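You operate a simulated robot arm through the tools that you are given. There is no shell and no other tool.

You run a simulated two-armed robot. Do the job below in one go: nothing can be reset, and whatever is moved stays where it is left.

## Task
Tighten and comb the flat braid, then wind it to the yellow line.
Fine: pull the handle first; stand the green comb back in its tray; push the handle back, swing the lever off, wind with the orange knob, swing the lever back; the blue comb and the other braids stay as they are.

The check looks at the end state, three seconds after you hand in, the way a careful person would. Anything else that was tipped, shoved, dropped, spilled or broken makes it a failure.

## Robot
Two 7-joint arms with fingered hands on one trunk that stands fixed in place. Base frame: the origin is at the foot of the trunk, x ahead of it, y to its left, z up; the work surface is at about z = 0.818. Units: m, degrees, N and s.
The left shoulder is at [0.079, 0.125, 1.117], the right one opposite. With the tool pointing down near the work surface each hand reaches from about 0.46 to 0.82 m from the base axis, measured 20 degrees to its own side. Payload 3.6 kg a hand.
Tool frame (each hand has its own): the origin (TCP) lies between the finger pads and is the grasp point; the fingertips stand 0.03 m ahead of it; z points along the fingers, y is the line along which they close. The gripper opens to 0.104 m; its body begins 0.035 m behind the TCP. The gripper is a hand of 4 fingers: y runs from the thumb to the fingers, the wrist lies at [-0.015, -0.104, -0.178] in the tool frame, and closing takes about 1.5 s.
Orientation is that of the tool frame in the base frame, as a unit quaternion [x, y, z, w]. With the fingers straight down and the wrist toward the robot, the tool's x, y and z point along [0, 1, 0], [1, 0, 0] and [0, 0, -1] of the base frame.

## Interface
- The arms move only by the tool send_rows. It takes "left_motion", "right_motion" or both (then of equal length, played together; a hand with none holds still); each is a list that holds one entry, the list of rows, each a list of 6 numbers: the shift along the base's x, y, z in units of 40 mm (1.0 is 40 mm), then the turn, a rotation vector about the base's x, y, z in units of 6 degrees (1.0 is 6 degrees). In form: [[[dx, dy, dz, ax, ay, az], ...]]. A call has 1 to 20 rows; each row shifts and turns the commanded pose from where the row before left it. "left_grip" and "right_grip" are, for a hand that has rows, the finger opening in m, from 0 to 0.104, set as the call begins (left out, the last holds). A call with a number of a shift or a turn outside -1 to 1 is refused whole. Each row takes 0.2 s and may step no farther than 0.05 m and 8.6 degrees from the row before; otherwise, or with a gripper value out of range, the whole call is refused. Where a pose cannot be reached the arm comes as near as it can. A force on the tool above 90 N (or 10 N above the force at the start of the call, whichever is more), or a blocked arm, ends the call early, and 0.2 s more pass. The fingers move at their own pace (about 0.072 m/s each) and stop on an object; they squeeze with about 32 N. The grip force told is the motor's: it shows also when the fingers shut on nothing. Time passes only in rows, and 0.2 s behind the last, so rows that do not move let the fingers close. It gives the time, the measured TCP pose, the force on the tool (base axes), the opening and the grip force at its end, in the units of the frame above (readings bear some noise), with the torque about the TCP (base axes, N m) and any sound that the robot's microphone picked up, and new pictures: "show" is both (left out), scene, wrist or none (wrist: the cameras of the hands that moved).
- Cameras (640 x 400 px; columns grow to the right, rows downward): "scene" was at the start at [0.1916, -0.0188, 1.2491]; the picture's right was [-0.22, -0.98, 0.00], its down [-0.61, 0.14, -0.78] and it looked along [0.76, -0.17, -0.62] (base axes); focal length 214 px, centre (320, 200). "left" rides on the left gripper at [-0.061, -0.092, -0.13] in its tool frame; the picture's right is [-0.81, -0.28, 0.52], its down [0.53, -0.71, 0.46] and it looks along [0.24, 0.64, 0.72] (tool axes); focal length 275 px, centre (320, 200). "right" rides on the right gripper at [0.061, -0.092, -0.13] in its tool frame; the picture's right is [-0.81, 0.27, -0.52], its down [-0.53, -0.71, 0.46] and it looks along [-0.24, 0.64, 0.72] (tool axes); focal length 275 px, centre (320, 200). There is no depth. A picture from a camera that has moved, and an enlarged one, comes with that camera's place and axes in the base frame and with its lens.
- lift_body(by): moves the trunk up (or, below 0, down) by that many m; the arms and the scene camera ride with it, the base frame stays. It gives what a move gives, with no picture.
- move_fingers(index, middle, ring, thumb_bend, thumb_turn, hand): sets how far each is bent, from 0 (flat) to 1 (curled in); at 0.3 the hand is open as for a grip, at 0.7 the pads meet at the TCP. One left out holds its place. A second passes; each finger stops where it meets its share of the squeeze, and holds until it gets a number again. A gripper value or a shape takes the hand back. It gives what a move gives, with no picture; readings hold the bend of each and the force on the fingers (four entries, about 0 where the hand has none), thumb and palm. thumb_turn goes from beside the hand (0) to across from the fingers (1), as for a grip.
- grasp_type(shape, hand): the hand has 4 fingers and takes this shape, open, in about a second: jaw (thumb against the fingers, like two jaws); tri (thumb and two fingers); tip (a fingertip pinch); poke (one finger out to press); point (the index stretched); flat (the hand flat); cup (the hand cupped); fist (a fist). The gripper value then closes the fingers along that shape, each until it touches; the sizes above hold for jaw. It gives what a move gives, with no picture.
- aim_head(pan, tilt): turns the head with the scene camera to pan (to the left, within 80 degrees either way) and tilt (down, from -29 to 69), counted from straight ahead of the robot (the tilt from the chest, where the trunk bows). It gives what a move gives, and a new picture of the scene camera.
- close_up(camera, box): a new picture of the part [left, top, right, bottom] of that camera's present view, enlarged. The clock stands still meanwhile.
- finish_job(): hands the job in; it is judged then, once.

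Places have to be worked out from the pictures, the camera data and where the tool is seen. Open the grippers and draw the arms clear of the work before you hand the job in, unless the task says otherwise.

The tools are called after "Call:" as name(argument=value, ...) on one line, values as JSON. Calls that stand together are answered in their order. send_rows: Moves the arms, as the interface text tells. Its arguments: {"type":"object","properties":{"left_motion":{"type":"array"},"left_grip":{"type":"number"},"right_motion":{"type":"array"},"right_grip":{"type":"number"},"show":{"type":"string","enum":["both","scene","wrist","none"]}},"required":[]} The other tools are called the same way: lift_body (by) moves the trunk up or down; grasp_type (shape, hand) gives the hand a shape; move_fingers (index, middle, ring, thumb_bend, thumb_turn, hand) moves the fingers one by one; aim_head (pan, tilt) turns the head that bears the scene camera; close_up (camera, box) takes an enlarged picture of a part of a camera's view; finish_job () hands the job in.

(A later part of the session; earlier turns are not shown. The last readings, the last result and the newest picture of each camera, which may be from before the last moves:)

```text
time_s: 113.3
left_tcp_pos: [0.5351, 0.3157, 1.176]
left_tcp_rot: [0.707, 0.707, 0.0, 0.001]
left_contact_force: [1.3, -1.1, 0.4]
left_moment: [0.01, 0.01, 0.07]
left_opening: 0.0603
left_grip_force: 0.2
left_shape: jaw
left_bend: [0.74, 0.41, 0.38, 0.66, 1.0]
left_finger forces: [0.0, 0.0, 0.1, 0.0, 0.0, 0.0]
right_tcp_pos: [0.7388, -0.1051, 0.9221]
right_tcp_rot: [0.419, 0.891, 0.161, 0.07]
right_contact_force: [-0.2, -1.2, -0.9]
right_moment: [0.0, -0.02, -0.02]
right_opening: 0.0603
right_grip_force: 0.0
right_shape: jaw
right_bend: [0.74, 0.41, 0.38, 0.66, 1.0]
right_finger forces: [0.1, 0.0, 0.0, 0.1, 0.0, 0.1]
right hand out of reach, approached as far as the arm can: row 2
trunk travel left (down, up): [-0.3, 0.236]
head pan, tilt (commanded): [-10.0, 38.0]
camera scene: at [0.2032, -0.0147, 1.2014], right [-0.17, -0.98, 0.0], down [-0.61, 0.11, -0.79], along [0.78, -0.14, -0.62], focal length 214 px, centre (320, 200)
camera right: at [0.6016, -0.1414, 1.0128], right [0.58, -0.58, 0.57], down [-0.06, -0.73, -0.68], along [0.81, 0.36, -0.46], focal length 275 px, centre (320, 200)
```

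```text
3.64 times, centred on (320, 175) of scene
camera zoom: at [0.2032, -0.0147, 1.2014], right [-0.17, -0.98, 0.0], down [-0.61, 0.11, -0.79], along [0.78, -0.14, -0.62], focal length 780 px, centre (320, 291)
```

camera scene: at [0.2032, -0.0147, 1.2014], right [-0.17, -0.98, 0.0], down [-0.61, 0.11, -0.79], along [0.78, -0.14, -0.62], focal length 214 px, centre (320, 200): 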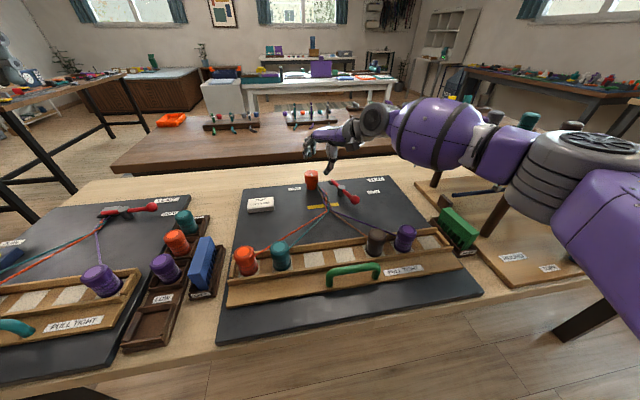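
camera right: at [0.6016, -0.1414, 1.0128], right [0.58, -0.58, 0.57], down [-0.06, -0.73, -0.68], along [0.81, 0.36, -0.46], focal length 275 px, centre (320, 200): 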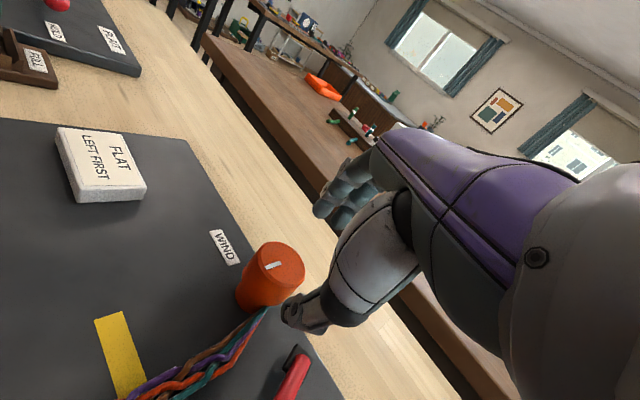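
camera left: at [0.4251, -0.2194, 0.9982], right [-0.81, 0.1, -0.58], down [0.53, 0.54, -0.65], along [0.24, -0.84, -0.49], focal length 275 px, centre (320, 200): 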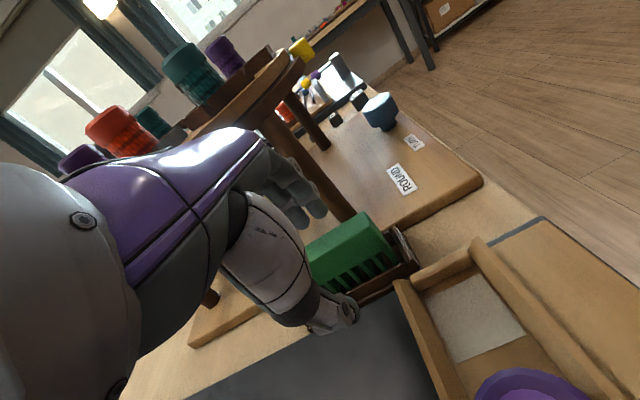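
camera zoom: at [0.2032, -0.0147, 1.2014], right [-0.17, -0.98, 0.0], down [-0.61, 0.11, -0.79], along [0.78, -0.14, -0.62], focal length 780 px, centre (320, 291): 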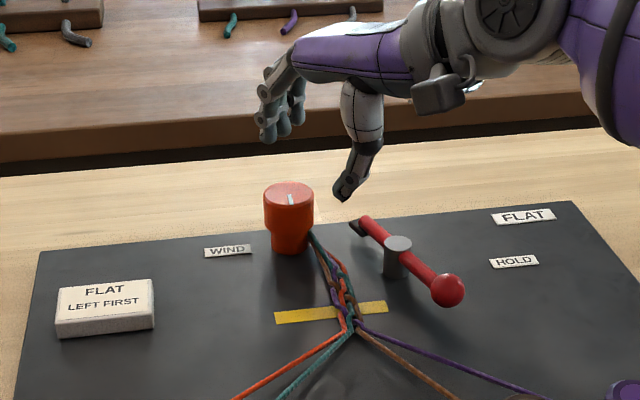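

The grip height matters, so I choose tilt 25° and start from yaw +20° (to leave room to turn counter-clockwise), hovering at z≈0.93.

Call:
send_rows(right_motion=[[[0, 0.1, 0.1, 0.53, -0.64, 0], [-0.03, 0.1, 0.1, 0, 0, -0.83], [-0.05, 0.1, 0, 0, 0, -0.83], [-0.05, 0.1, 0, 0, 0, -0.83], [-0.03, 0, 0, 0, 0, -0.83]]])

Call:
close_up(camera="right", box=[150, 200, 420, 400])

Call:
close_up(camera="scene", box=[270, 120, 370, 230])

```text
time_s: 114.5
left_tcp_pos: [0.5334, 0.3154, 1.1769]
left_tcp_rot: [0.707, 0.707, 0.0, -0.001]
left_contact_force: [-0.8, -0.3, 0.5]
left_moment: [0.02, 0.0, -0.01]
left_opening: 0.0602
left_grip_force: 0.1
left_shape: jaw
left_bend: [0.74, 0.41, 0.38, 0.66, 1.0]
left_finger forces: [0.0, 0.1, 0.1, 0.0, 0.0, 0.0]
right_tcp_pos: [0.7317, -0.0895, 0.9298]
right_tcp_rot: [0.562, 0.798, 0.18, 0.12]
right_contact_force: [-0.3, -0.2, 0.1]
right_moment: [0.0, -0.02, 0.0]
right_opening: 0.0604
right_grip_force: 0.1
right_shape: jaw
right_bend: [0.74, 0.41, 0.38, 0.66, 1.0]
right_finger forces: [0.0, 0.0, 0.1, 0.1, 0.0, 0.1]
trunk travel left (down, up): [-0.3, 0.236]
head pan, tilt (commanded): [-10.0, 38.0]
camera scene: at [0.2031, -0.0148, 1.2014], right [-0.17, -0.98, 0.0], down [-0.61, 0.11, -0.79], along [0.78, -0.14, -0.62], focal length 214 px, centre (320, 200)
camera right: at [0.584, -0.0782, 1.0088], right [0.3, -0.76, 0.58], down [-0.25, -0.65, -0.72], along [0.92, 0.08, -0.38], focal length 275 px, centre (320, 200)
```

scene: 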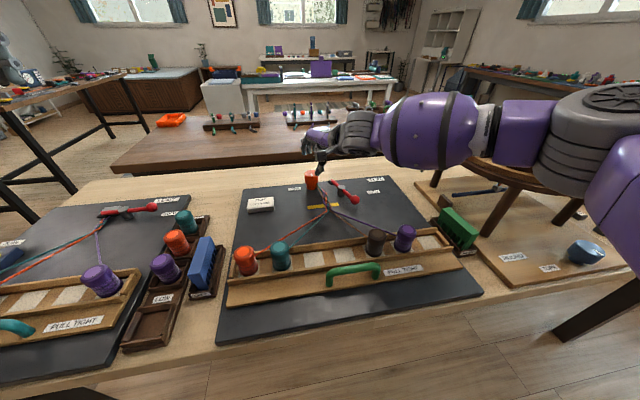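
right: 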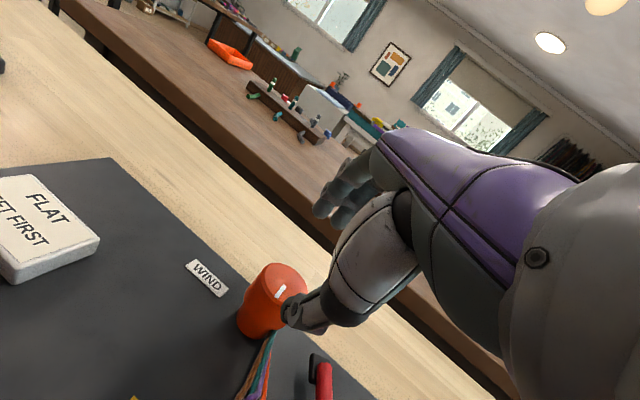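

```text
2.00 times, centred on (285, 300) of right
camera zoom: at [0.584, -0.0782, 1.0088], right [0.3, -0.76, 0.58], down [-0.25, -0.65, -0.72], along [0.92, 0.08, -0.38], focal length 551 px, centre (390, 0)
```

zoom: 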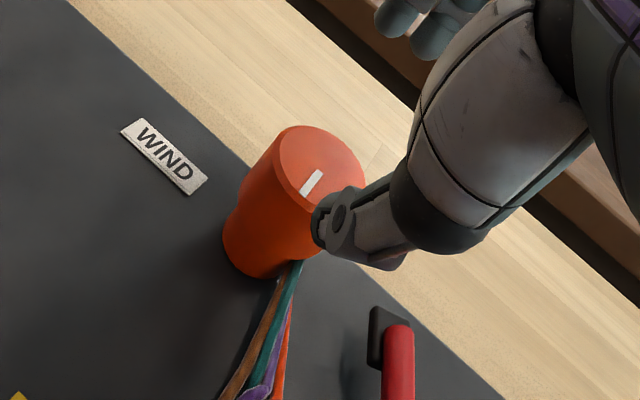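

```text
3.64 times, centred on (320, 175) of scene
camera zoom: at [0.2031, -0.0148, 1.2014], right [-0.17, -0.98, 0.0], down [-0.61, 0.11, -0.79], along [0.78, -0.14, -0.62], focal length 780 px, centre (320, 291)
```

zoom: 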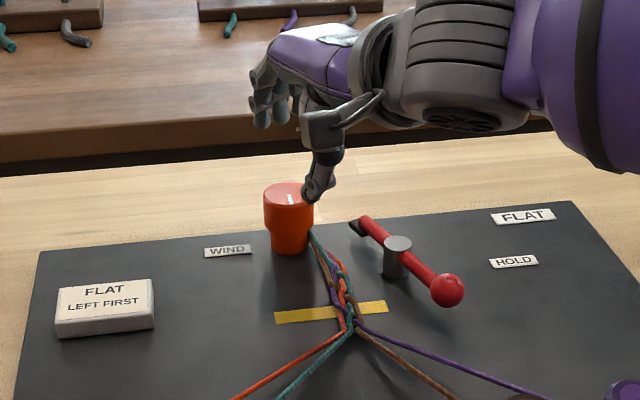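

The hand is over the knob (knob axis ≈ (0.7455, -0.0845)). I open to 0.07 and descend around it to TCP z≈0.886.

Call:
send_rows(right_motion=[[[0.06, 0.03, 0, 0, 0, 0], [0, 0, -0.4, 0, 0, 0], [0, 0, -0.4, 0, 0, 0], [0, 0, -0.3, 0, 0, 0]]], right_grip=0.07)

Call:
close_up(camera="right", box=[150, 180, 420, 380])

Call:
close_up(camera="scene", box=[280, 140, 350, 220])

```text
time_s: 115.5
left_tcp_pos: [0.5344, 0.3149, 1.1754]
left_tcp_rot: [0.707, 0.707, 0.0, 0.0]
left_contact_force: [1.0, 0.2, -0.2]
left_moment: [0.01, -0.04, -0.01]
left_opening: 0.0602
left_grip_force: 0.1
left_shape: jaw
left_bend: [0.74, 0.41, 0.38, 0.66, 1.0]
left_finger forces: [0.1, 0.0, 0.1, 0.0, 0.1, 0.1]
right_tcp_pos: [0.7353, -0.0875, 0.8852]
right_tcp_rot: [0.561, 0.798, 0.181, 0.121]
right_contact_force: [0.2, 0.5, 0.5]
right_moment: [-0.04, 0.0, 0.01]
right_opening: 0.0698
right_grip_force: 0.1
right_shape: jaw
right_bend: [0.28, 0.38, 0.35, 0.6, 1.0]
right_finger forces: [0.0, 0.0, 0.0, 0.0, 0.1, 0.0]
trunk travel left (down, up): [-0.3, 0.236]
head pan, tilt (commanded): [-10.0, 38.0]
camera scene: at [0.2033, -0.0149, 1.2014], right [-0.17, -0.98, 0.0], down [-0.61, 0.11, -0.79], along [0.78, -0.14, -0.62], focal length 214 px, centre (320, 200)
camera right: at [0.5865, -0.0764, 0.9644], right [0.3, -0.76, 0.58], down [-0.25, -0.65, -0.72], along [0.92, 0.08, -0.38], focal length 275 px, centre (320, 200)
```

scene: 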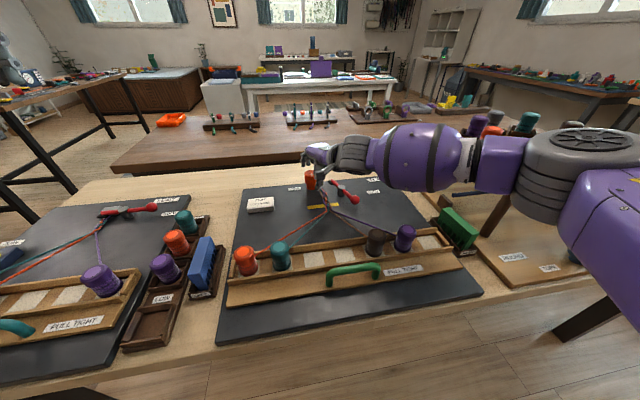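
right: 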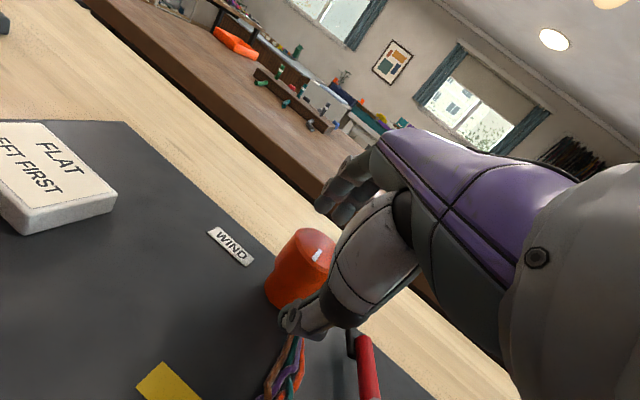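

```text
2.00 times, centred on (285, 280) of right
camera zoom: at [0.5865, -0.0764, 0.9644], right [0.3, -0.76, 0.58], down [-0.25, -0.65, -0.72], along [0.92, 0.08, -0.38], focal length 551 px, centre (390, 40)
```

zoom: 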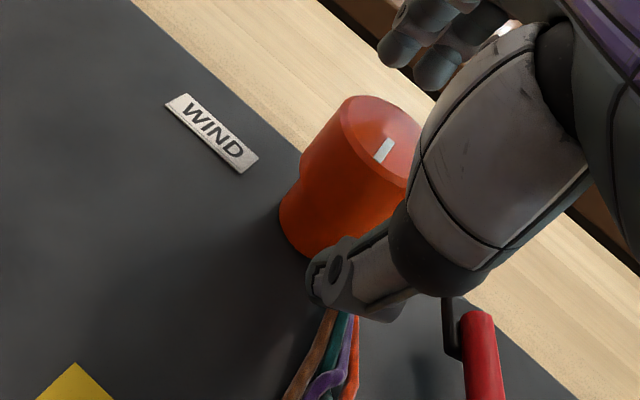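

```text
5.00 times, centred on (315, 180) of scene
camera zoom: at [0.2033, -0.0149, 1.2014], right [-0.17, -0.98, 0.0], down [-0.61, 0.11, -0.79], along [0.78, -0.14, -0.62], focal length 1072 px, centre (345, 300)
```

zoom: 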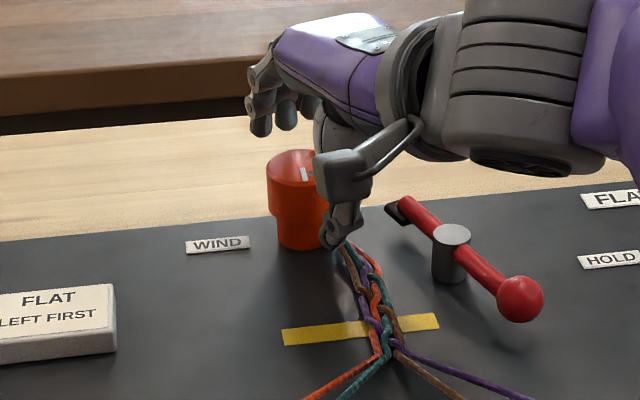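

The knob is between thumb and fingers, thumb just above the braid's entry. I close on the knob.

Call:
send_rows(right_motion=[[[0, 0, 0, 0, 0, 0], [0, 0, 0, 0, 0, 0], [0, 0, 0, 0, 0, 0], [0, 0, 0, 0, 0, 0], [0, 0, 0, 0, 0, 0]]], right_grip=0.02)

Call:
close_up(camera="right", box=[150, 180, 420, 380])

Call:
close_up(camera="scene", box=[280, 140, 350, 220])

```text
time_s: 116.7
left_tcp_pos: [0.5336, 0.3162, 1.1769]
left_tcp_rot: [0.707, 0.707, 0.0, 0.0]
left_contact_force: [-0.1, -0.9, -0.3]
left_moment: [-0.02, -0.01, 0.02]
left_opening: 0.0603
left_grip_force: 0.2
left_shape: jaw
left_bend: [0.74, 0.41, 0.38, 0.66, 1.0]
left_finger forces: [0.0, 0.0, 0.0, 0.0, 0.0, 0.1]
right_tcp_pos: [0.7342, -0.0871, 0.8865]
right_tcp_rot: [0.561, 0.798, 0.182, 0.122]
right_contact_force: [-4.7, -1.5, 2.4]
right_moment: [0.03, -0.05, -0.02]
right_opening: 0.0319
right_grip_force: 32.1
right_shape: jaw
right_bend: [0.74, 0.5, 0.56, 0.75, 1.0]
right_finger forces: [14.9, 10.2, 0.1, 0.0, 25.7, 0.1]
trunk travel left (down, up): [-0.3, 0.236]
head pan, tilt (commanded): [-10.0, 38.0]
camera scene: at [0.2024, -0.015, 1.2015], right [-0.17, -0.98, 0.0], down [-0.61, 0.11, -0.79], along [0.78, -0.14, -0.62], focal length 214 px, centre (320, 200)
camera right: at [0.5858, -0.0765, 0.9648], right [0.3, -0.76, 0.58], down [-0.25, -0.65, -0.72], along [0.92, 0.08, -0.38], focal length 275 px, centre (320, 200)
```

scene: 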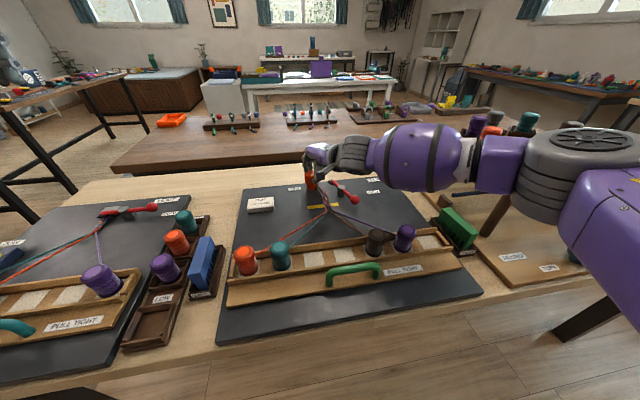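
right: 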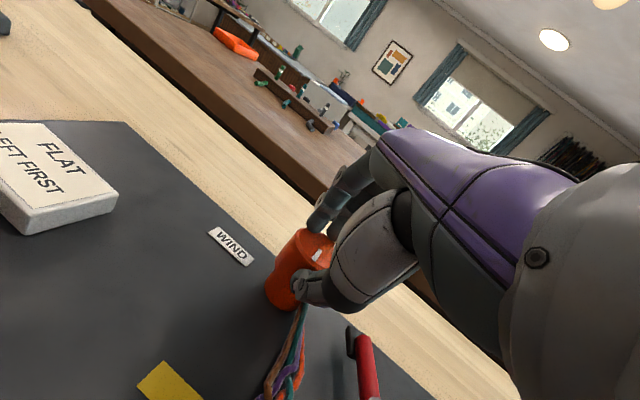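

```text
2.00 times, centred on (285, 280) of right
camera zoom: at [0.5858, -0.0765, 0.9648], right [0.3, -0.76, 0.58], down [-0.25, -0.65, -0.72], along [0.92, 0.08, -0.38], focal length 551 px, centre (390, 40)
```

zoom: 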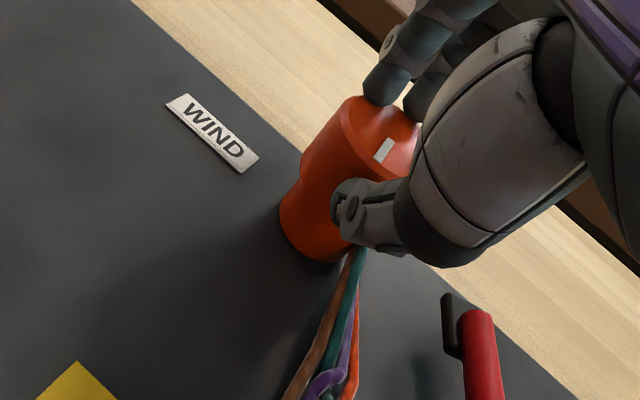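

```text
5.00 times, centred on (315, 180) of scene
camera zoom: at [0.2024, -0.015, 1.2015], right [-0.17, -0.98, 0.0], down [-0.61, 0.11, -0.79], along [0.78, -0.14, -0.62], focal length 1072 px, centre (345, 300)
```

zoom: 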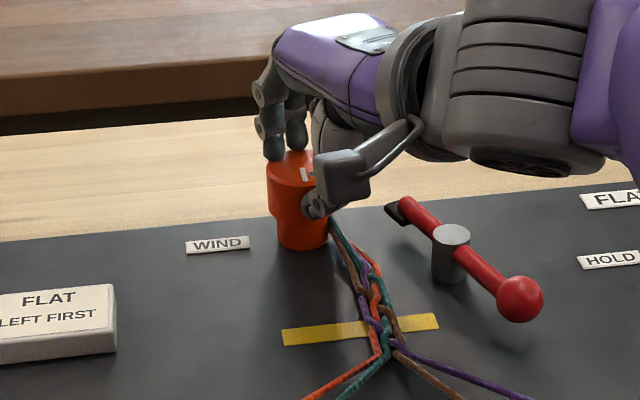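

Firm grip on the knob. I turn it counter-clockwise by 12° about its axis and watch what the braid does.

Call:
send_rows(right_motion=[[[0.005, -0.015, 0, 0, 0, 0.5], [0.005, -0.015, 0, 0, 0, 0.5], [0.01, -0.015, 0, 0, 0, 0.5], [0.01, -0.015, 0, 0, 0, 0.5], [0, 0, 0, 0, 0, 0]]], show="scene")

Call:
close_up(camera="right", box=[150, 180, 420, 380])

Call:
close_up(camera="scene", box=[280, 140, 350, 220])

```text
time_s: 117.9
left_tcp_pos: [0.5333, 0.313, 1.176]
left_tcp_rot: [0.707, 0.707, 0.0, -0.001]
left_contact_force: [-0.2, 0.3, -1.5]
left_moment: [-0.01, 0.02, -0.01]
left_opening: 0.0601
left_grip_force: 0.1
left_shape: jaw
left_bend: [0.74, 0.41, 0.38, 0.66, 1.0]
left_finger forces: [0.0, 0.1, 0.0, 0.1, 0.0, 0.0]
right_tcp_pos: [0.7366, -0.0921, 0.8856]
right_tcp_rot: [0.476, 0.852, 0.193, 0.102]
right_contact_force: [0.1, -10.4, 2.1]
right_moment: [-0.16, -0.12, -0.47]
right_opening: 0.0314
right_grip_force: 32.2
right_shape: jaw
right_bend: [0.74, 0.51, 0.56, 0.76, 0.98]
right_finger forces: [16.4, 16.7, 0.0, 0.0, 26.2, 0.0]
trunk travel left (down, up): [-0.3, 0.236]
head pan, tilt (commanded): [-10.0, 38.0]
camera scene: at [0.2029, -0.016, 1.2014], right [-0.17, -0.98, 0.0], down [-0.61, 0.11, -0.79], along [0.78, -0.14, -0.62], focal length 214 px, centre (320, 200)
```

scene: 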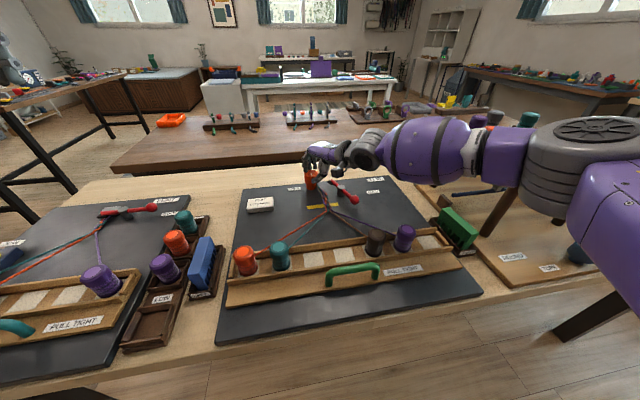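

```text
2.00 times, centred on (285, 280) of right
camera zoom: at [0.5889, -0.1124, 0.9646], right [0.45, -0.68, 0.58], down [-0.11, -0.69, -0.72], along [0.88, 0.27, -0.38], focal length 551 px, centre (390, 40)
```

zoom: 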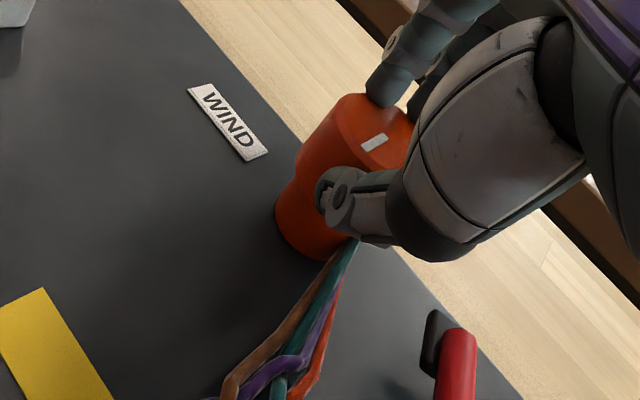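

```text
5.00 times, centred on (315, 180) of scene
camera zoom: at [0.2029, -0.016, 1.2014], right [-0.17, -0.98, 0.0], down [-0.61, 0.11, -0.79], along [0.78, -0.14, -0.62], focal length 1072 px, centre (345, 300)
```

zoom: 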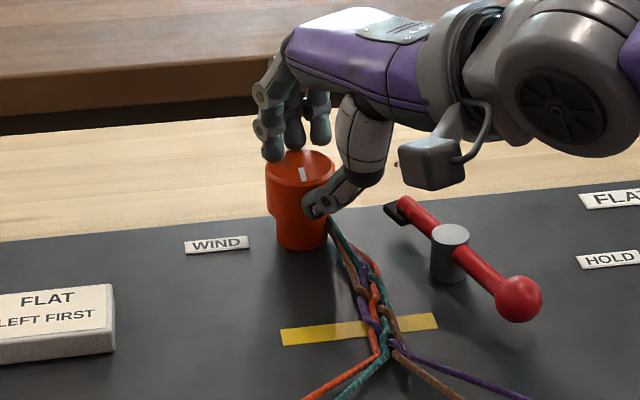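

The knob did not follow (0.47 N·m resistance, mark slid relative to the fingers), so counter-clockwise seems blocked. I turn the other way and watch.

Call:
send_rows(right_motion=[[[-0.01, 0.015, 0, 0, 0, -0.5], [-0.01, 0.015, 0, 0, 0, -0.5], [-0.005, 0.015, 0, 0, 0, -0.5], [-0.005, 0.015, 0, 0, 0, -0.5], [0, 0, 0, 0, 0, 0]]], show="none")

Call:
close_up(camera="right", box=[150, 180, 420, 380])

Call:
close_up(camera="scene", box=[280, 140, 350, 220])

```text
time_s: 119.1
left_tcp_pos: [0.5334, 0.3154, 1.1764]
left_tcp_rot: [0.707, 0.707, 0.0, 0.0]
left_contact_force: [0.6, -0.4, -0.4]
left_moment: [0.02, -0.02, -0.03]
left_opening: 0.0603
left_grip_force: 0.1
left_shape: jaw
left_bend: [0.74, 0.41, 0.38, 0.66, 1.0]
left_finger forces: [0.0, 0.0, 0.1, 0.0, 0.0, 0.1]
right_tcp_pos: [0.7348, -0.0873, 0.8855]
right_tcp_rot: [0.561, 0.799, 0.182, 0.121]
right_contact_force: [-7.0, -4.1, 1.8]
right_moment: [-0.06, 0.03, -0.07]
right_opening: 0.0316
right_grip_force: 32.2
right_shape: jaw
right_bend: [0.74, 0.5, 0.56, 0.75, 1.0]
right_finger forces: [16.4, 13.3, 0.1, 0.0, 29.1, 0.0]
trunk travel left (down, up): [-0.3, 0.236]
head pan, tilt (commanded): [-10.0, 38.0]
```

```text
2.00 times, centred on (285, 280) of right
camera zoom: at [0.5853, -0.0765, 0.9649], right [0.3, -0.76, 0.58], down [-0.25, -0.65, -0.72], along [0.92, 0.08, -0.38], focal length 551 px, centre (390, 40)
```

zoom: 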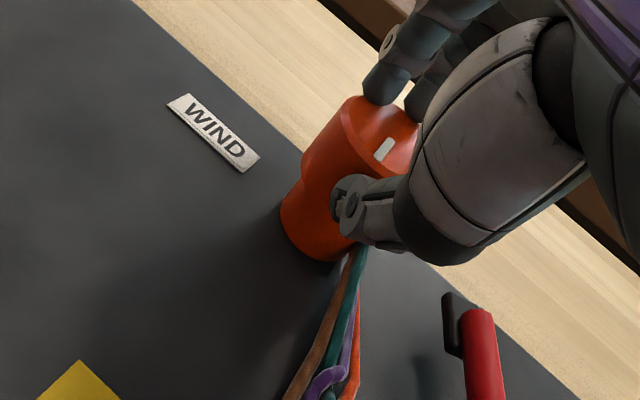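

```text
5.00 times, centred on (315, 180) of scene
camera zoom: at [0.2023, -0.0153, 1.2015], right [-0.17, -0.98, 0.0], down [-0.61, 0.11, -0.79], along [0.78, -0.14, -0.62], focal length 1072 px, centre (345, 300)
```

zoom: 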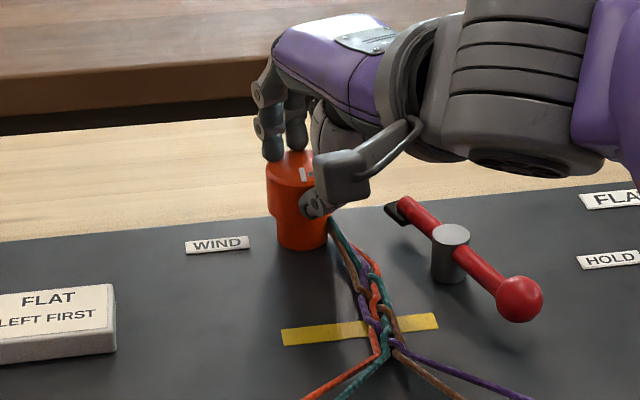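

Back at the start angle with the mark unchanged. Now I test clockwise by 12° from here.

Call:
send_rows(right_motion=[[[-0.005, 0.015, 0, 0, 0, -0.5], [-0.005, 0.015, 0, 0, 0, -0.5], [0, 0.015, 0, 0, 0, -0.5], [0, 0.015, 0, 0, 0, -0.5], [0, 0, 0, 0, 0, 0]]], show="none")

Call:
close_up(camera="right", box=[150, 180, 420, 380])

Call:
close_up(camera="scene", box=[280, 140, 350, 220])

```text
time_s: 120.3
left_tcp_pos: [0.533, 0.3166, 1.1769]
left_tcp_rot: [0.707, 0.707, -0.001, 0.001]
left_contact_force: [-1.0, 0.0, -0.4]
left_moment: [0.01, 0.01, -0.01]
left_opening: 0.0603
left_grip_force: 0.0
left_shape: jaw
left_bend: [0.74, 0.41, 0.38, 0.66, 1.0]
left_finger forces: [0.0, 0.0, 0.0, 0.0, 0.0, 0.0]
right_tcp_pos: [0.733, -0.0861, 0.8862]
right_tcp_rot: [0.602, 0.769, 0.174, 0.13]
right_contact_force: [-3.1, 10.6, -0.9]
right_moment: [0.16, -0.05, 0.2]
right_opening: 0.0313
right_grip_force: 31.3
right_shape: jaw
right_bend: [0.74, 0.5, 0.56, 0.76, 0.99]
right_finger forces: [18.1, 14.9, 0.0, 0.0, 25.2, 0.0]
right hand out of reach, approached as far as the arm can: row 2, 3, 4
trunk travel left (down, up): [-0.3, 0.236]
head pan, tilt (commanded): [-10.0, 38.0]
```

```text
2.00 times, centred on (285, 280) of right
camera zoom: at [0.5874, -0.062, 0.9649], right [0.23, -0.78, 0.58], down [-0.31, -0.62, -0.72], along [0.92, -0.02, -0.38], focal length 551 px, centre (390, 40)
```

zoom: 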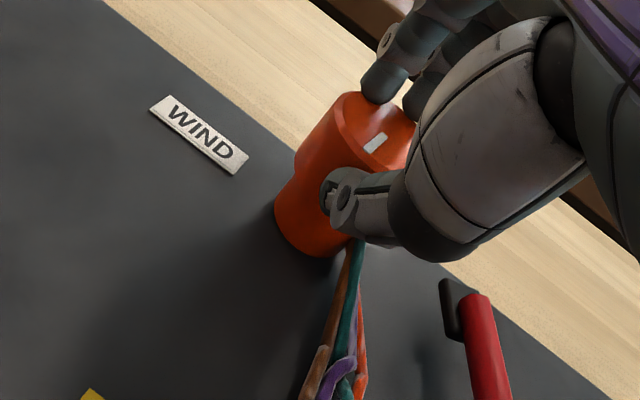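

```text
5.00 times, centred on (315, 180) of scene
camera zoom: at [0.2029, -0.0138, 1.2014], right [-0.17, -0.98, 0.0], down [-0.61, 0.11, -0.79], along [0.78, -0.14, -0.62], focal length 1072 px, centre (345, 300)
```

zoom: 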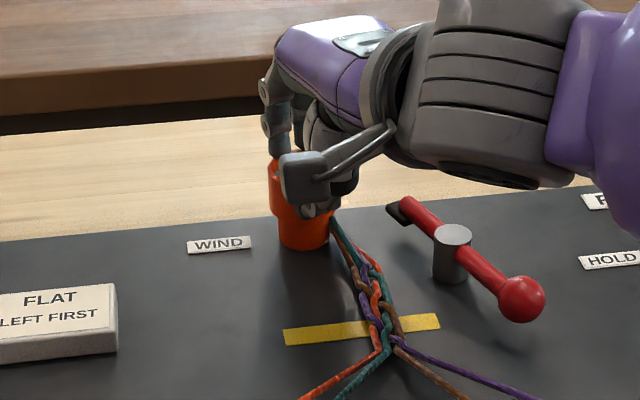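

The mark turned a few degrees clockwise with the hand this time. I zoom on the braid to see whether its fell moved toward the yellow line.

Call:
close_up(camera="scene", box=[300, 175, 345, 220])

Call:
close_up(camera="right", box=[230, 270, 360, 400])

```text
8.89 times, centred on (322, 198) of scene
camera zoom: at [0.2029, -0.0138, 1.2014], right [-0.17, -0.98, 0.0], down [-0.61, 0.11, -0.79], along [0.78, -0.14, -0.62], focal length 1906 px, centre (298, 222)
```

zoom: 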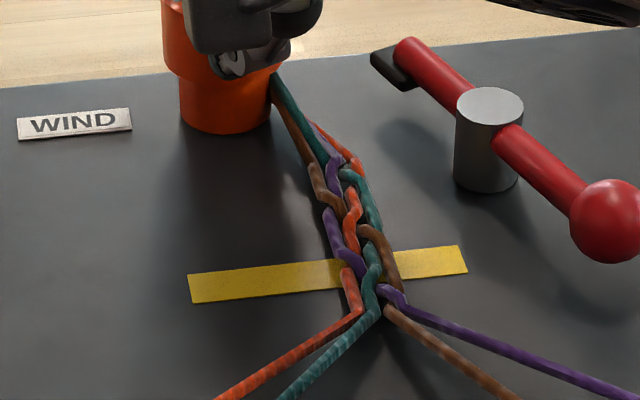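

```text
3.08 times, centred on (295, 335) of right
camera zoom: at [0.5874, -0.062, 0.9649], right [0.23, -0.78, 0.58], down [-0.31, -0.62, -0.72], along [0.92, -0.02, -0.38], focal length 847 px, centre (397, -215)
```

zoom: 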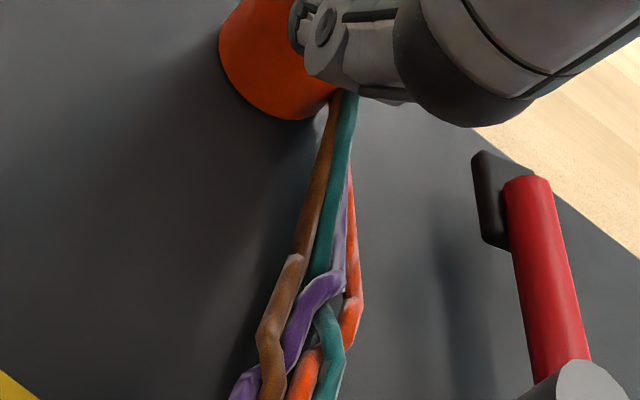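

I can't judge from this small turn. I release, lift, re-yaw the hand to +45° and re-grip, so I can make a longer clockwise turn and compare this same view.

Call:
send_rows(right_motion=[[[0, 0, 0, 0, 0, 0], [0, 0, 0, 0, 0, 0], [0, 0, 0.4, 0, 0, 0], [0, 0, 0.5, 0, 0, 0]]], right_grip=0.07, show="none")

Call:
send_rows(right_motion=[[[0.02, -0.02, 0, 0, 0, 0.87], [0.02, -0.03, 0, 0, 0, 0.87], [0.02, -0.03, 0, 0, 0, 0.87], [0.02, -0.03, 0, 0, 0, 0.87], [0.02, -0.03, 0, 0, 0, 0.87], [0.02, -0.03, 0, 0, 0, 0.87]]], show="scene")

Call:
close_up(camera="right", box=[150, 180, 420, 380])

Call:
close_up(camera="scene", box=[300, 175, 345, 220])

```text
time_s: 121.3
left_tcp_pos: [0.5342, 0.3151, 1.1773]
left_tcp_rot: [0.707, 0.707, 0.0, 0.0]
left_contact_force: [-0.3, -0.1, -0.6]
left_moment: [0.06, -0.02, 0.0]
left_opening: 0.0602
left_grip_force: 0.1
left_shape: jaw
left_bend: [0.74, 0.41, 0.38, 0.66, 1.0]
left_finger forces: [0.0, 0.0, 0.0, 0.0, 0.1, 0.0]
right_tcp_pos: [0.7335, -0.0887, 0.922]
right_tcp_rot: [0.604, 0.767, 0.173, 0.131]
right_contact_force: [0.2, -0.8, -0.3]
right_moment: [-0.01, 0.01, 0.03]
right_opening: 0.07
right_grip_force: 0.0
right_shape: jaw
right_bend: [0.28, 0.38, 0.35, 0.6, 1.0]
right_finger forces: [0.0, 0.0, 0.0, 0.1, 0.0, 0.0]
trunk travel left (down, up): [-0.3, 0.236]
head pan, tilt (commanded): [-10.0, 38.0]
```

```text
time_s: 122.7
left_tcp_pos: [0.5339, 0.3147, 1.1764]
left_tcp_rot: [0.707, 0.707, 0.001, -0.001]
left_contact_force: [-1.1, -0.2, -0.1]
left_moment: [0.02, -0.02, 0.01]
left_opening: 0.0606
left_grip_force: 0.0
left_shape: jaw
left_bend: [0.74, 0.41, 0.38, 0.66, 1.0]
left_finger forces: [0.0, 0.0, 0.1, 0.0, 0.1, 0.0]
right_tcp_pos: [0.7399, -0.1003, 0.9218]
right_tcp_rot: [0.373, 0.902, 0.204, 0.078]
right_contact_force: [0.1, -0.2, 0.3]
right_moment: [-0.01, 0.01, 0.04]
right_opening: 0.07
right_grip_force: 0.0
right_shape: jaw
right_bend: [0.28, 0.38, 0.35, 0.6, 1.0]
right_finger forces: [0.0, 0.0, 0.0, 0.0, 0.0, 0.0]
right hand out of reach, approached as far as the arm can: row 6
trunk travel left (down, up): [-0.3, 0.236]
head pan, tilt (commanded): [-10.0, 38.0]
camera scene: at [0.2033, -0.0151, 1.2014], right [-0.17, -0.98, 0.0], down [-0.61, 0.11, -0.79], along [0.78, -0.14, -0.62], focal length 214 px, centre (320, 200)
```

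scene: 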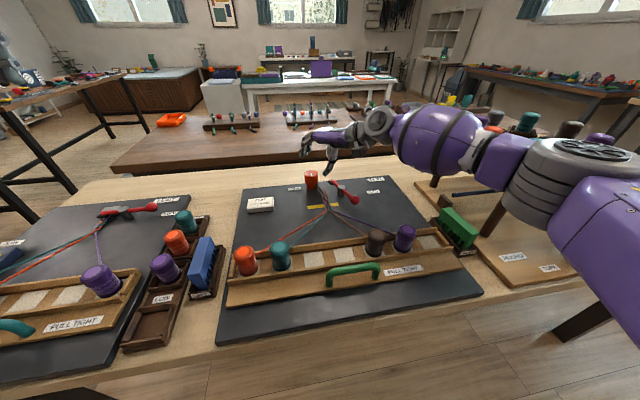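

```text
2.00 times, centred on (285, 280) of right
camera zoom: at [0.6016, -0.155, 1.0004], right [0.6, -0.56, 0.58], down [0.05, -0.69, -0.72], along [0.8, 0.46, -0.38], focal length 551 px, centre (390, 40)
```

zoom: 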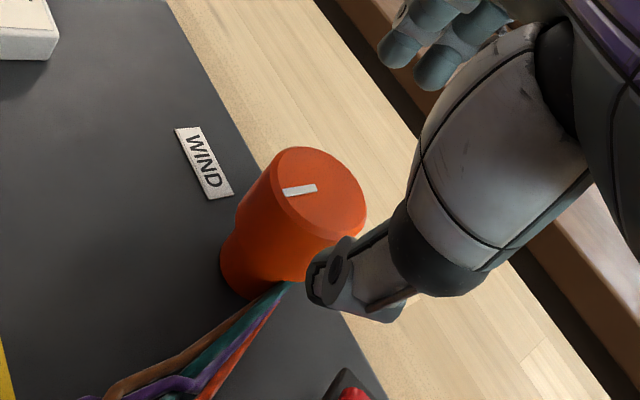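

```text
8.89 times, centred on (322, 198) of scene
camera zoom: at [0.2033, -0.0151, 1.2014], right [-0.17, -0.98, 0.0], down [-0.61, 0.11, -0.79], along [0.78, -0.14, -0.62], focal length 1906 px, centre (298, 222)
```

zoom: 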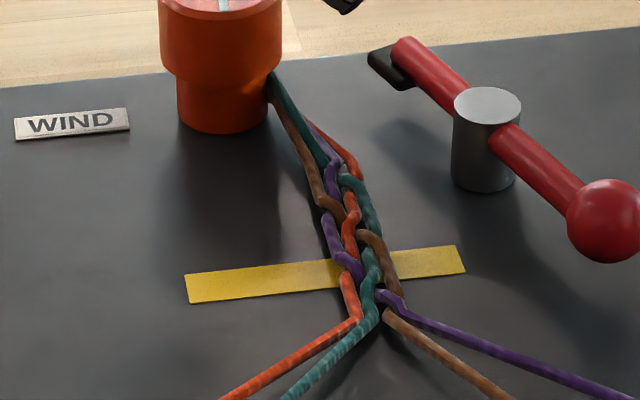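

The knob is back exactly at its first angle: the 12° turns were only absorbed elastically by the fingers (torque returned to ~0), so it simply needs more torque. I re-grip from yaw ≈14° and turn counter-clockwise further.

Call:
send_rows(right_motion=[[[-0.02, 0.05, 0, 0, 0, -0.87], [-0.02, 0.05, 0, 0, 0, -0.87], [-0.02, 0.05, 0, 0, 0, -0.87], [-0.02, 0.05, 0, 0, 0, -0.87], [-0.02, 0.05, 0, 0, 0, -0.87], [0, 0.03, 0, 0, 0, -0.5]]], show="none")

Call:
close_up(camera="right", box=[150, 180, 420, 380])

```text
time_s: 124.1
left_tcp_pos: [0.5336, 0.3139, 1.1761]
left_tcp_rot: [0.707, 0.708, -0.001, 0.0]
left_contact_force: [0.3, 0.0, -0.8]
left_moment: [-0.02, 0.03, -0.06]
left_opening: 0.0604
left_grip_force: 0.1
left_shape: jaw
left_bend: [0.74, 0.41, 0.38, 0.66, 1.0]
left_finger forces: [0.1, 0.0, 0.1, 0.0, 0.1, 0.0]
right_tcp_pos: [0.7364, -0.0892, 0.9215]
right_tcp_rot: [0.588, 0.779, 0.176, 0.127]
right_contact_force: [-0.2, 0.0, 0.1]
right_moment: [0.0, 0.01, 0.0]
right_opening: 0.0697
right_grip_force: 0.1
right_shape: jaw
right_bend: [0.28, 0.38, 0.35, 0.6, 1.0]
right_finger forces: [0.0, 0.1, 0.0, 0.1, 0.0, 0.1]
trunk travel left (down, up): [-0.3, 0.236]
head pan, tilt (commanded): [-10.0, 38.0]
```

```text
2.00 times, centred on (285, 280) of right
camera zoom: at [0.5883, -0.0683, 1.0001], right [0.25, -0.78, 0.58], down [-0.29, -0.63, -0.72], along [0.92, 0.01, -0.38], focal length 551 px, centre (390, 40)
```

zoom: 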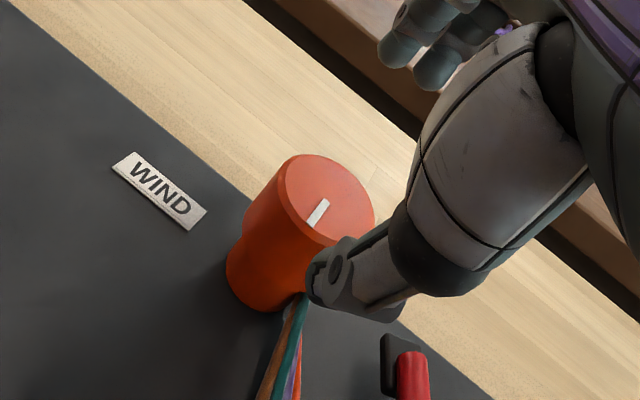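

Yaw 16° above the knob. I lower slightly deeper (z≈0.882) and close again.

Call:
send_rows(right_motion=[[[-0.04, 0.04, -0.3, 0, 0, 0], [0, 0, -0.4, 0, 0, 0], [0, 0, -0.29, 0, 0, 0]]], show="none")

Call:
send_rows(right_motion=[[[0, 0, 0, 0, 0, 0], [0, 0, 0, 0, 0, 0], [0, 0, 0, 0, 0, 0], [0, 0, 0, 0, 0, 0], [0, 0, 0, 0, 0, 0]]], right_grip=0.0, show="none")

Call:
close_up(camera="right", box=[150, 180, 420, 380])

Call:
close_up(camera="scene", box=[280, 140, 350, 220])

```text
time_s: 124.9
left_tcp_pos: [0.5333, 0.3158, 1.1748]
left_tcp_rot: [0.707, 0.707, 0.001, 0.0]
left_contact_force: [0.3, 0.4, -0.6]
left_moment: [0.0, -0.02, -0.02]
left_opening: 0.0605
left_grip_force: 0.1
left_shape: jaw
left_bend: [0.74, 0.41, 0.38, 0.66, 1.0]
left_finger forces: [0.1, 0.0, 0.0, 0.0, 0.0, 0.0]
right_tcp_pos: [0.7341, -0.0868, 0.8815]
right_tcp_rot: [0.587, 0.779, 0.177, 0.127]
right_contact_force: [0.4, -0.1, 0.5]
right_moment: [0.0, 0.0, 0.0]
right_opening: 0.0697
right_grip_force: 0.0
right_shape: jaw
right_bend: [0.28, 0.38, 0.35, 0.6, 1.0]
right_finger forces: [0.1, 0.0, 0.0, 0.0, 0.1, 0.0]
trunk travel left (down, up): [-0.3, 0.236]
head pan, tilt (commanded): [-10.0, 38.0]
```

```text
time_s: 126.1
left_tcp_pos: [0.5327, 0.3148, 1.1767]
left_tcp_rot: [0.707, 0.707, 0.0, 0.001]
left_contact_force: [0.3, -0.4, -0.2]
left_moment: [-0.01, -0.01, 0.0]
left_opening: 0.0604
left_grip_force: 0.1
left_shape: jaw
left_bend: [0.74, 0.41, 0.38, 0.66, 1.0]
left_finger forces: [0.0, 0.0, 0.0, 0.1, 0.0, 0.0]
right_tcp_pos: [0.7328, -0.0876, 0.8825]
right_tcp_rot: [0.588, 0.779, 0.178, 0.127]
right_contact_force: [-8.0, -1.1, 4.0]
right_moment: [0.12, -0.18, -0.02]
right_opening: 0.0356
right_grip_force: 31.8
right_shape: jaw
right_bend: [0.74, 0.47, 0.49, 0.74, 1.0]
right_finger forces: [12.6, 6.6, 0.0, 0.0, 23.8, 0.0]
trunk travel left (down, up): [-0.3, 0.236]
head pan, tilt (commanded): [-10.0, 38.0]
```

```text
2.00 times, centred on (285, 280) of right
camera zoom: at [0.5855, -0.0667, 0.961], right [0.25, -0.78, 0.58], down [-0.29, -0.63, -0.72], along [0.92, 0.02, -0.38], focal length 551 px, centre (390, 40)
```

zoom: 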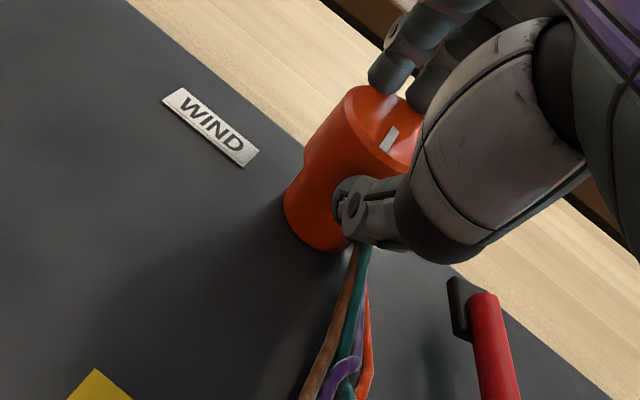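

```text
5.00 times, centred on (315, 180) of scene
camera zoom: at [0.2021, -0.015, 1.2016], right [-0.17, -0.98, 0.0], down [-0.61, 0.11, -0.79], along [0.78, -0.14, -0.61], focal length 1072 px, centre (345, 300)
```

zoom: 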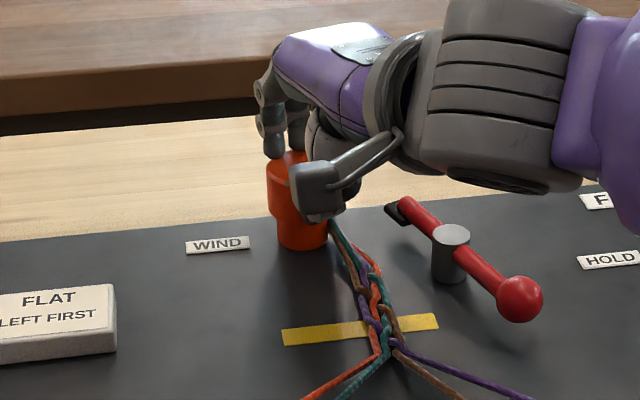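

Now a longer counter-clockwise turn of 30° in 3° steps, then check torque, mark and braid.

Call:
send_rows(right_motion=[[[0.004, -0.016, 0, 0, 0, 0.5], [0.005, -0.016, 0, 0, 0, 0.5], [0.006, -0.016, 0, 0, 0, 0.5], [0.007, -0.015, 0, 0, 0, 0.5], [0.008, -0.015, 0, 0, 0, 0.5], [0.008, -0.015, 0, 0, 0, 0.5], [0.009, -0.014, 0, 0, 0, 0.5], [0.009, -0.014, 0, 0, 0, 0.5], [0.01, -0.013, 0, 0, 0, 0.5], [0.01, -0.013, 0, 0, 0, 0.5]]], show="none")

Call:
close_up(camera="right", box=[150, 180, 420, 380])

Call:
close_up(camera="scene", box=[280, 140, 350, 220])

```text
time_s: 128.3
left_tcp_pos: [0.5347, 0.314, 1.1761]
left_tcp_rot: [0.707, 0.707, 0.0, 0.0]
left_contact_force: [0.4, 0.6, 0.2]
left_moment: [-0.02, 0.03, 0.03]
left_opening: 0.0604
left_grip_force: 0.0
left_shape: jaw
left_bend: [0.74, 0.41, 0.38, 0.66, 1.0]
left_finger forces: [0.0, 0.0, 0.0, 0.1, 0.0, 0.0]
right_tcp_pos: [0.7346, -0.0978, 0.8814]
right_tcp_rot: [0.368, 0.904, 0.205, 0.079]
right_contact_force: [12.8, -8.9, 5.8]
right_moment: [0.13, -0.71, -0.67]
right_opening: 0.0337
right_grip_force: 32.4
right_shape: jaw
right_bend: [0.74, 0.46, 0.49, 0.76, 0.98]
right_finger forces: [19.9, 23.3, 0.0, 0.1, 18.8, 0.0]
right hand out of reach, approached as far as the arm can: row 10
trunk travel left (down, up): [-0.3, 0.236]
head pan, tilt (commanded): [-10.0, 38.0]
```

```text
2.00 times, centred on (285, 280) of right
camera zoom: at [0.5965, -0.1537, 0.9611], right [0.6, -0.55, 0.58], down [0.06, -0.69, -0.72], along [0.79, 0.47, -0.38], focal length 551 px, centre (390, 40)
```

zoom: 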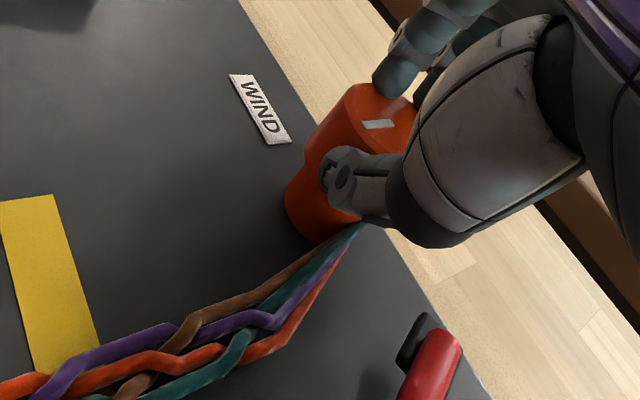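

```text
5.00 times, centred on (315, 180) of scene
camera zoom: at [0.2038, -0.0158, 1.2013], right [-0.17, -0.98, 0.0], down [-0.61, 0.11, -0.79], along [0.78, -0.14, -0.62], focal length 1072 px, centre (345, 300)
```

zoom: 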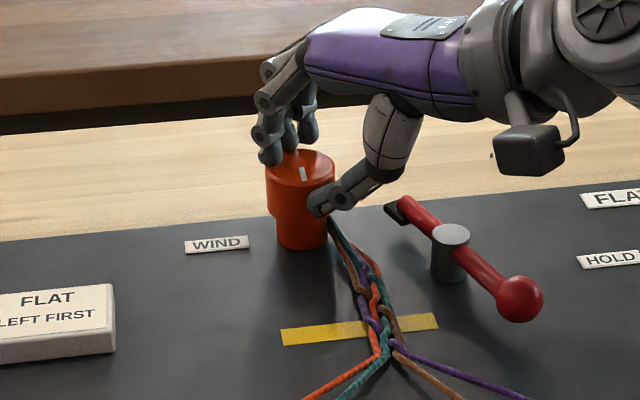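

The knob stayed put again (slip). From this yaw I now turn clockwise back by ~30° while gripping, to test that direction properly.

Call:
send_rows(right_motion=[[[-0.01, 0.013, 0, 0, 0, -0.5], [-0.01, 0.013, 0, 0, 0, -0.5], [-0.009, 0.014, 0, 0, 0, -0.5], [-0.009, 0.014, 0, 0, 0, -0.5], [-0.008, 0.015, 0, 0, 0, -0.5], [-0.008, 0.015, 0, 0, 0, -0.5], [-0.007, 0.015, 0, 0, 0, -0.5], [-0.006, 0.016, 0, 0, 0, -0.5]]], show="none")

Call:
close_up(camera="right", box=[150, 180, 420, 380])

Call:
close_up(camera="scene", box=[280, 140, 350, 220])

```text
time_s: 130.1
left_tcp_pos: [0.5324, 0.3162, 1.1769]
left_tcp_rot: [0.708, 0.706, 0.001, 0.0]
left_contact_force: [-0.6, 0.2, -0.2]
left_moment: [-0.01, -0.01, 0.0]
left_opening: 0.0603
left_grip_force: 0.1
left_shape: jaw
left_bend: [0.74, 0.41, 0.38, 0.66, 1.0]
left_finger forces: [0.1, 0.0, 0.1, 0.1, 0.0, 0.1]
right_tcp_pos: [0.727, -0.0904, 0.8816]
right_tcp_rot: [0.522, 0.827, 0.18, 0.109]
right_contact_force: [2.7, 0.4, 19.5]
right_moment: [0.39, -1.01, 0.02]
right_opening: 0.0352
right_grip_force: 32.0
right_shape: jaw
right_bend: [0.74, 0.44, 0.49, 0.77, 1.0]
right_finger forces: [25.2, 18.2, 0.2, 0.0, 18.1, 0.1]
right hand out of reach, approached as far as the arm can: row 6
trunk travel left (down, up): [-0.3, 0.236]
head pan, tilt (commanded): [-10.0, 38.0]
```

```text
2.00 times, centred on (285, 280) of right
camera zoom: at [0.5802, -0.0947, 0.963], right [0.39, -0.72, 0.58], down [-0.19, -0.68, -0.71], along [0.9, 0.17, -0.4], focal length 551 px, centre (390, 40)
```

zoom: 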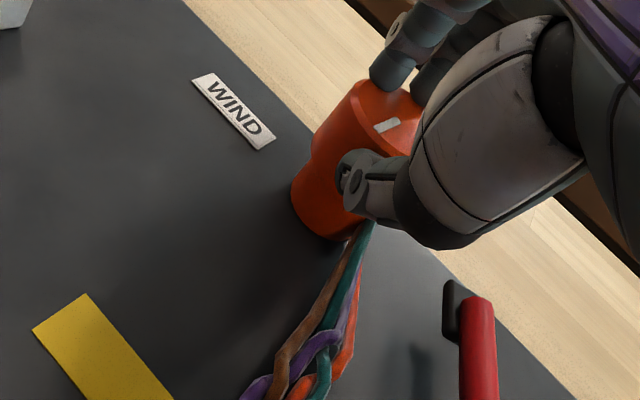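

```text
5.00 times, centred on (315, 180) of scene
camera zoom: at [0.2015, -0.0145, 1.2017], right [-0.17, -0.98, 0.0], down [-0.61, 0.11, -0.79], along [0.78, -0.14, -0.61], focal length 1072 px, centre (345, 300)
```

zoom: 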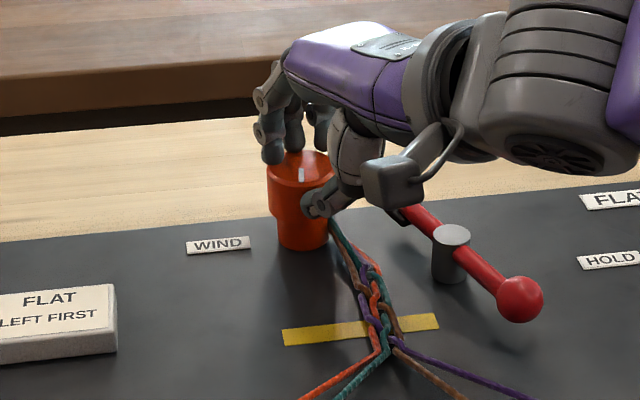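

I zoom in on the knob's mark from the scene camera to measure its angle precisely.

Call:
close_up(camera="scene", box=[302, 165, 322, 185])

Call:
close_up(camera="scene", box=[300, 175, 345, 220])

```text
16.00 times, centred on (312, 175) of scene
camera zoom: at [0.2015, -0.0145, 1.2017], right [-0.17, -0.98, 0.0], down [-0.61, 0.11, -0.79], along [0.78, -0.14, -0.61], focal length 3432 px, centre (448, 600)
```

zoom: 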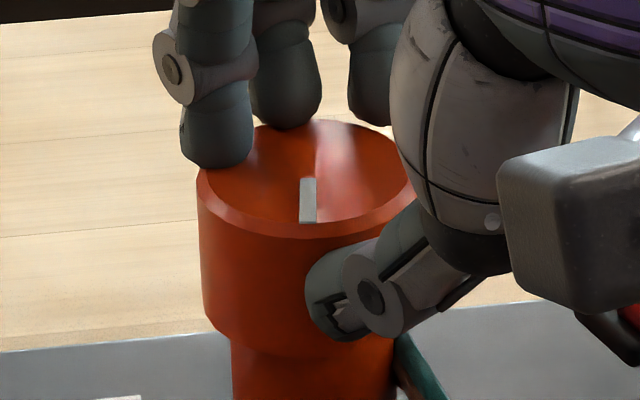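

```text
8.89 times, centred on (322, 198) of scene
camera zoom: at [0.2015, -0.0145, 1.2017], right [-0.17, -0.98, 0.0], down [-0.61, 0.11, -0.79], along [0.78, -0.14, -0.61], focal length 1906 px, centre (298, 222)
```

zoom: 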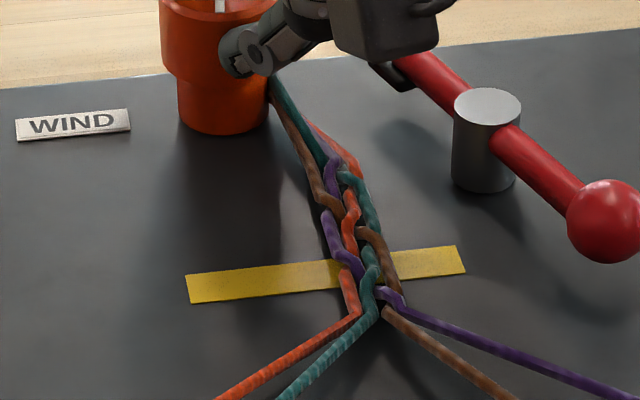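

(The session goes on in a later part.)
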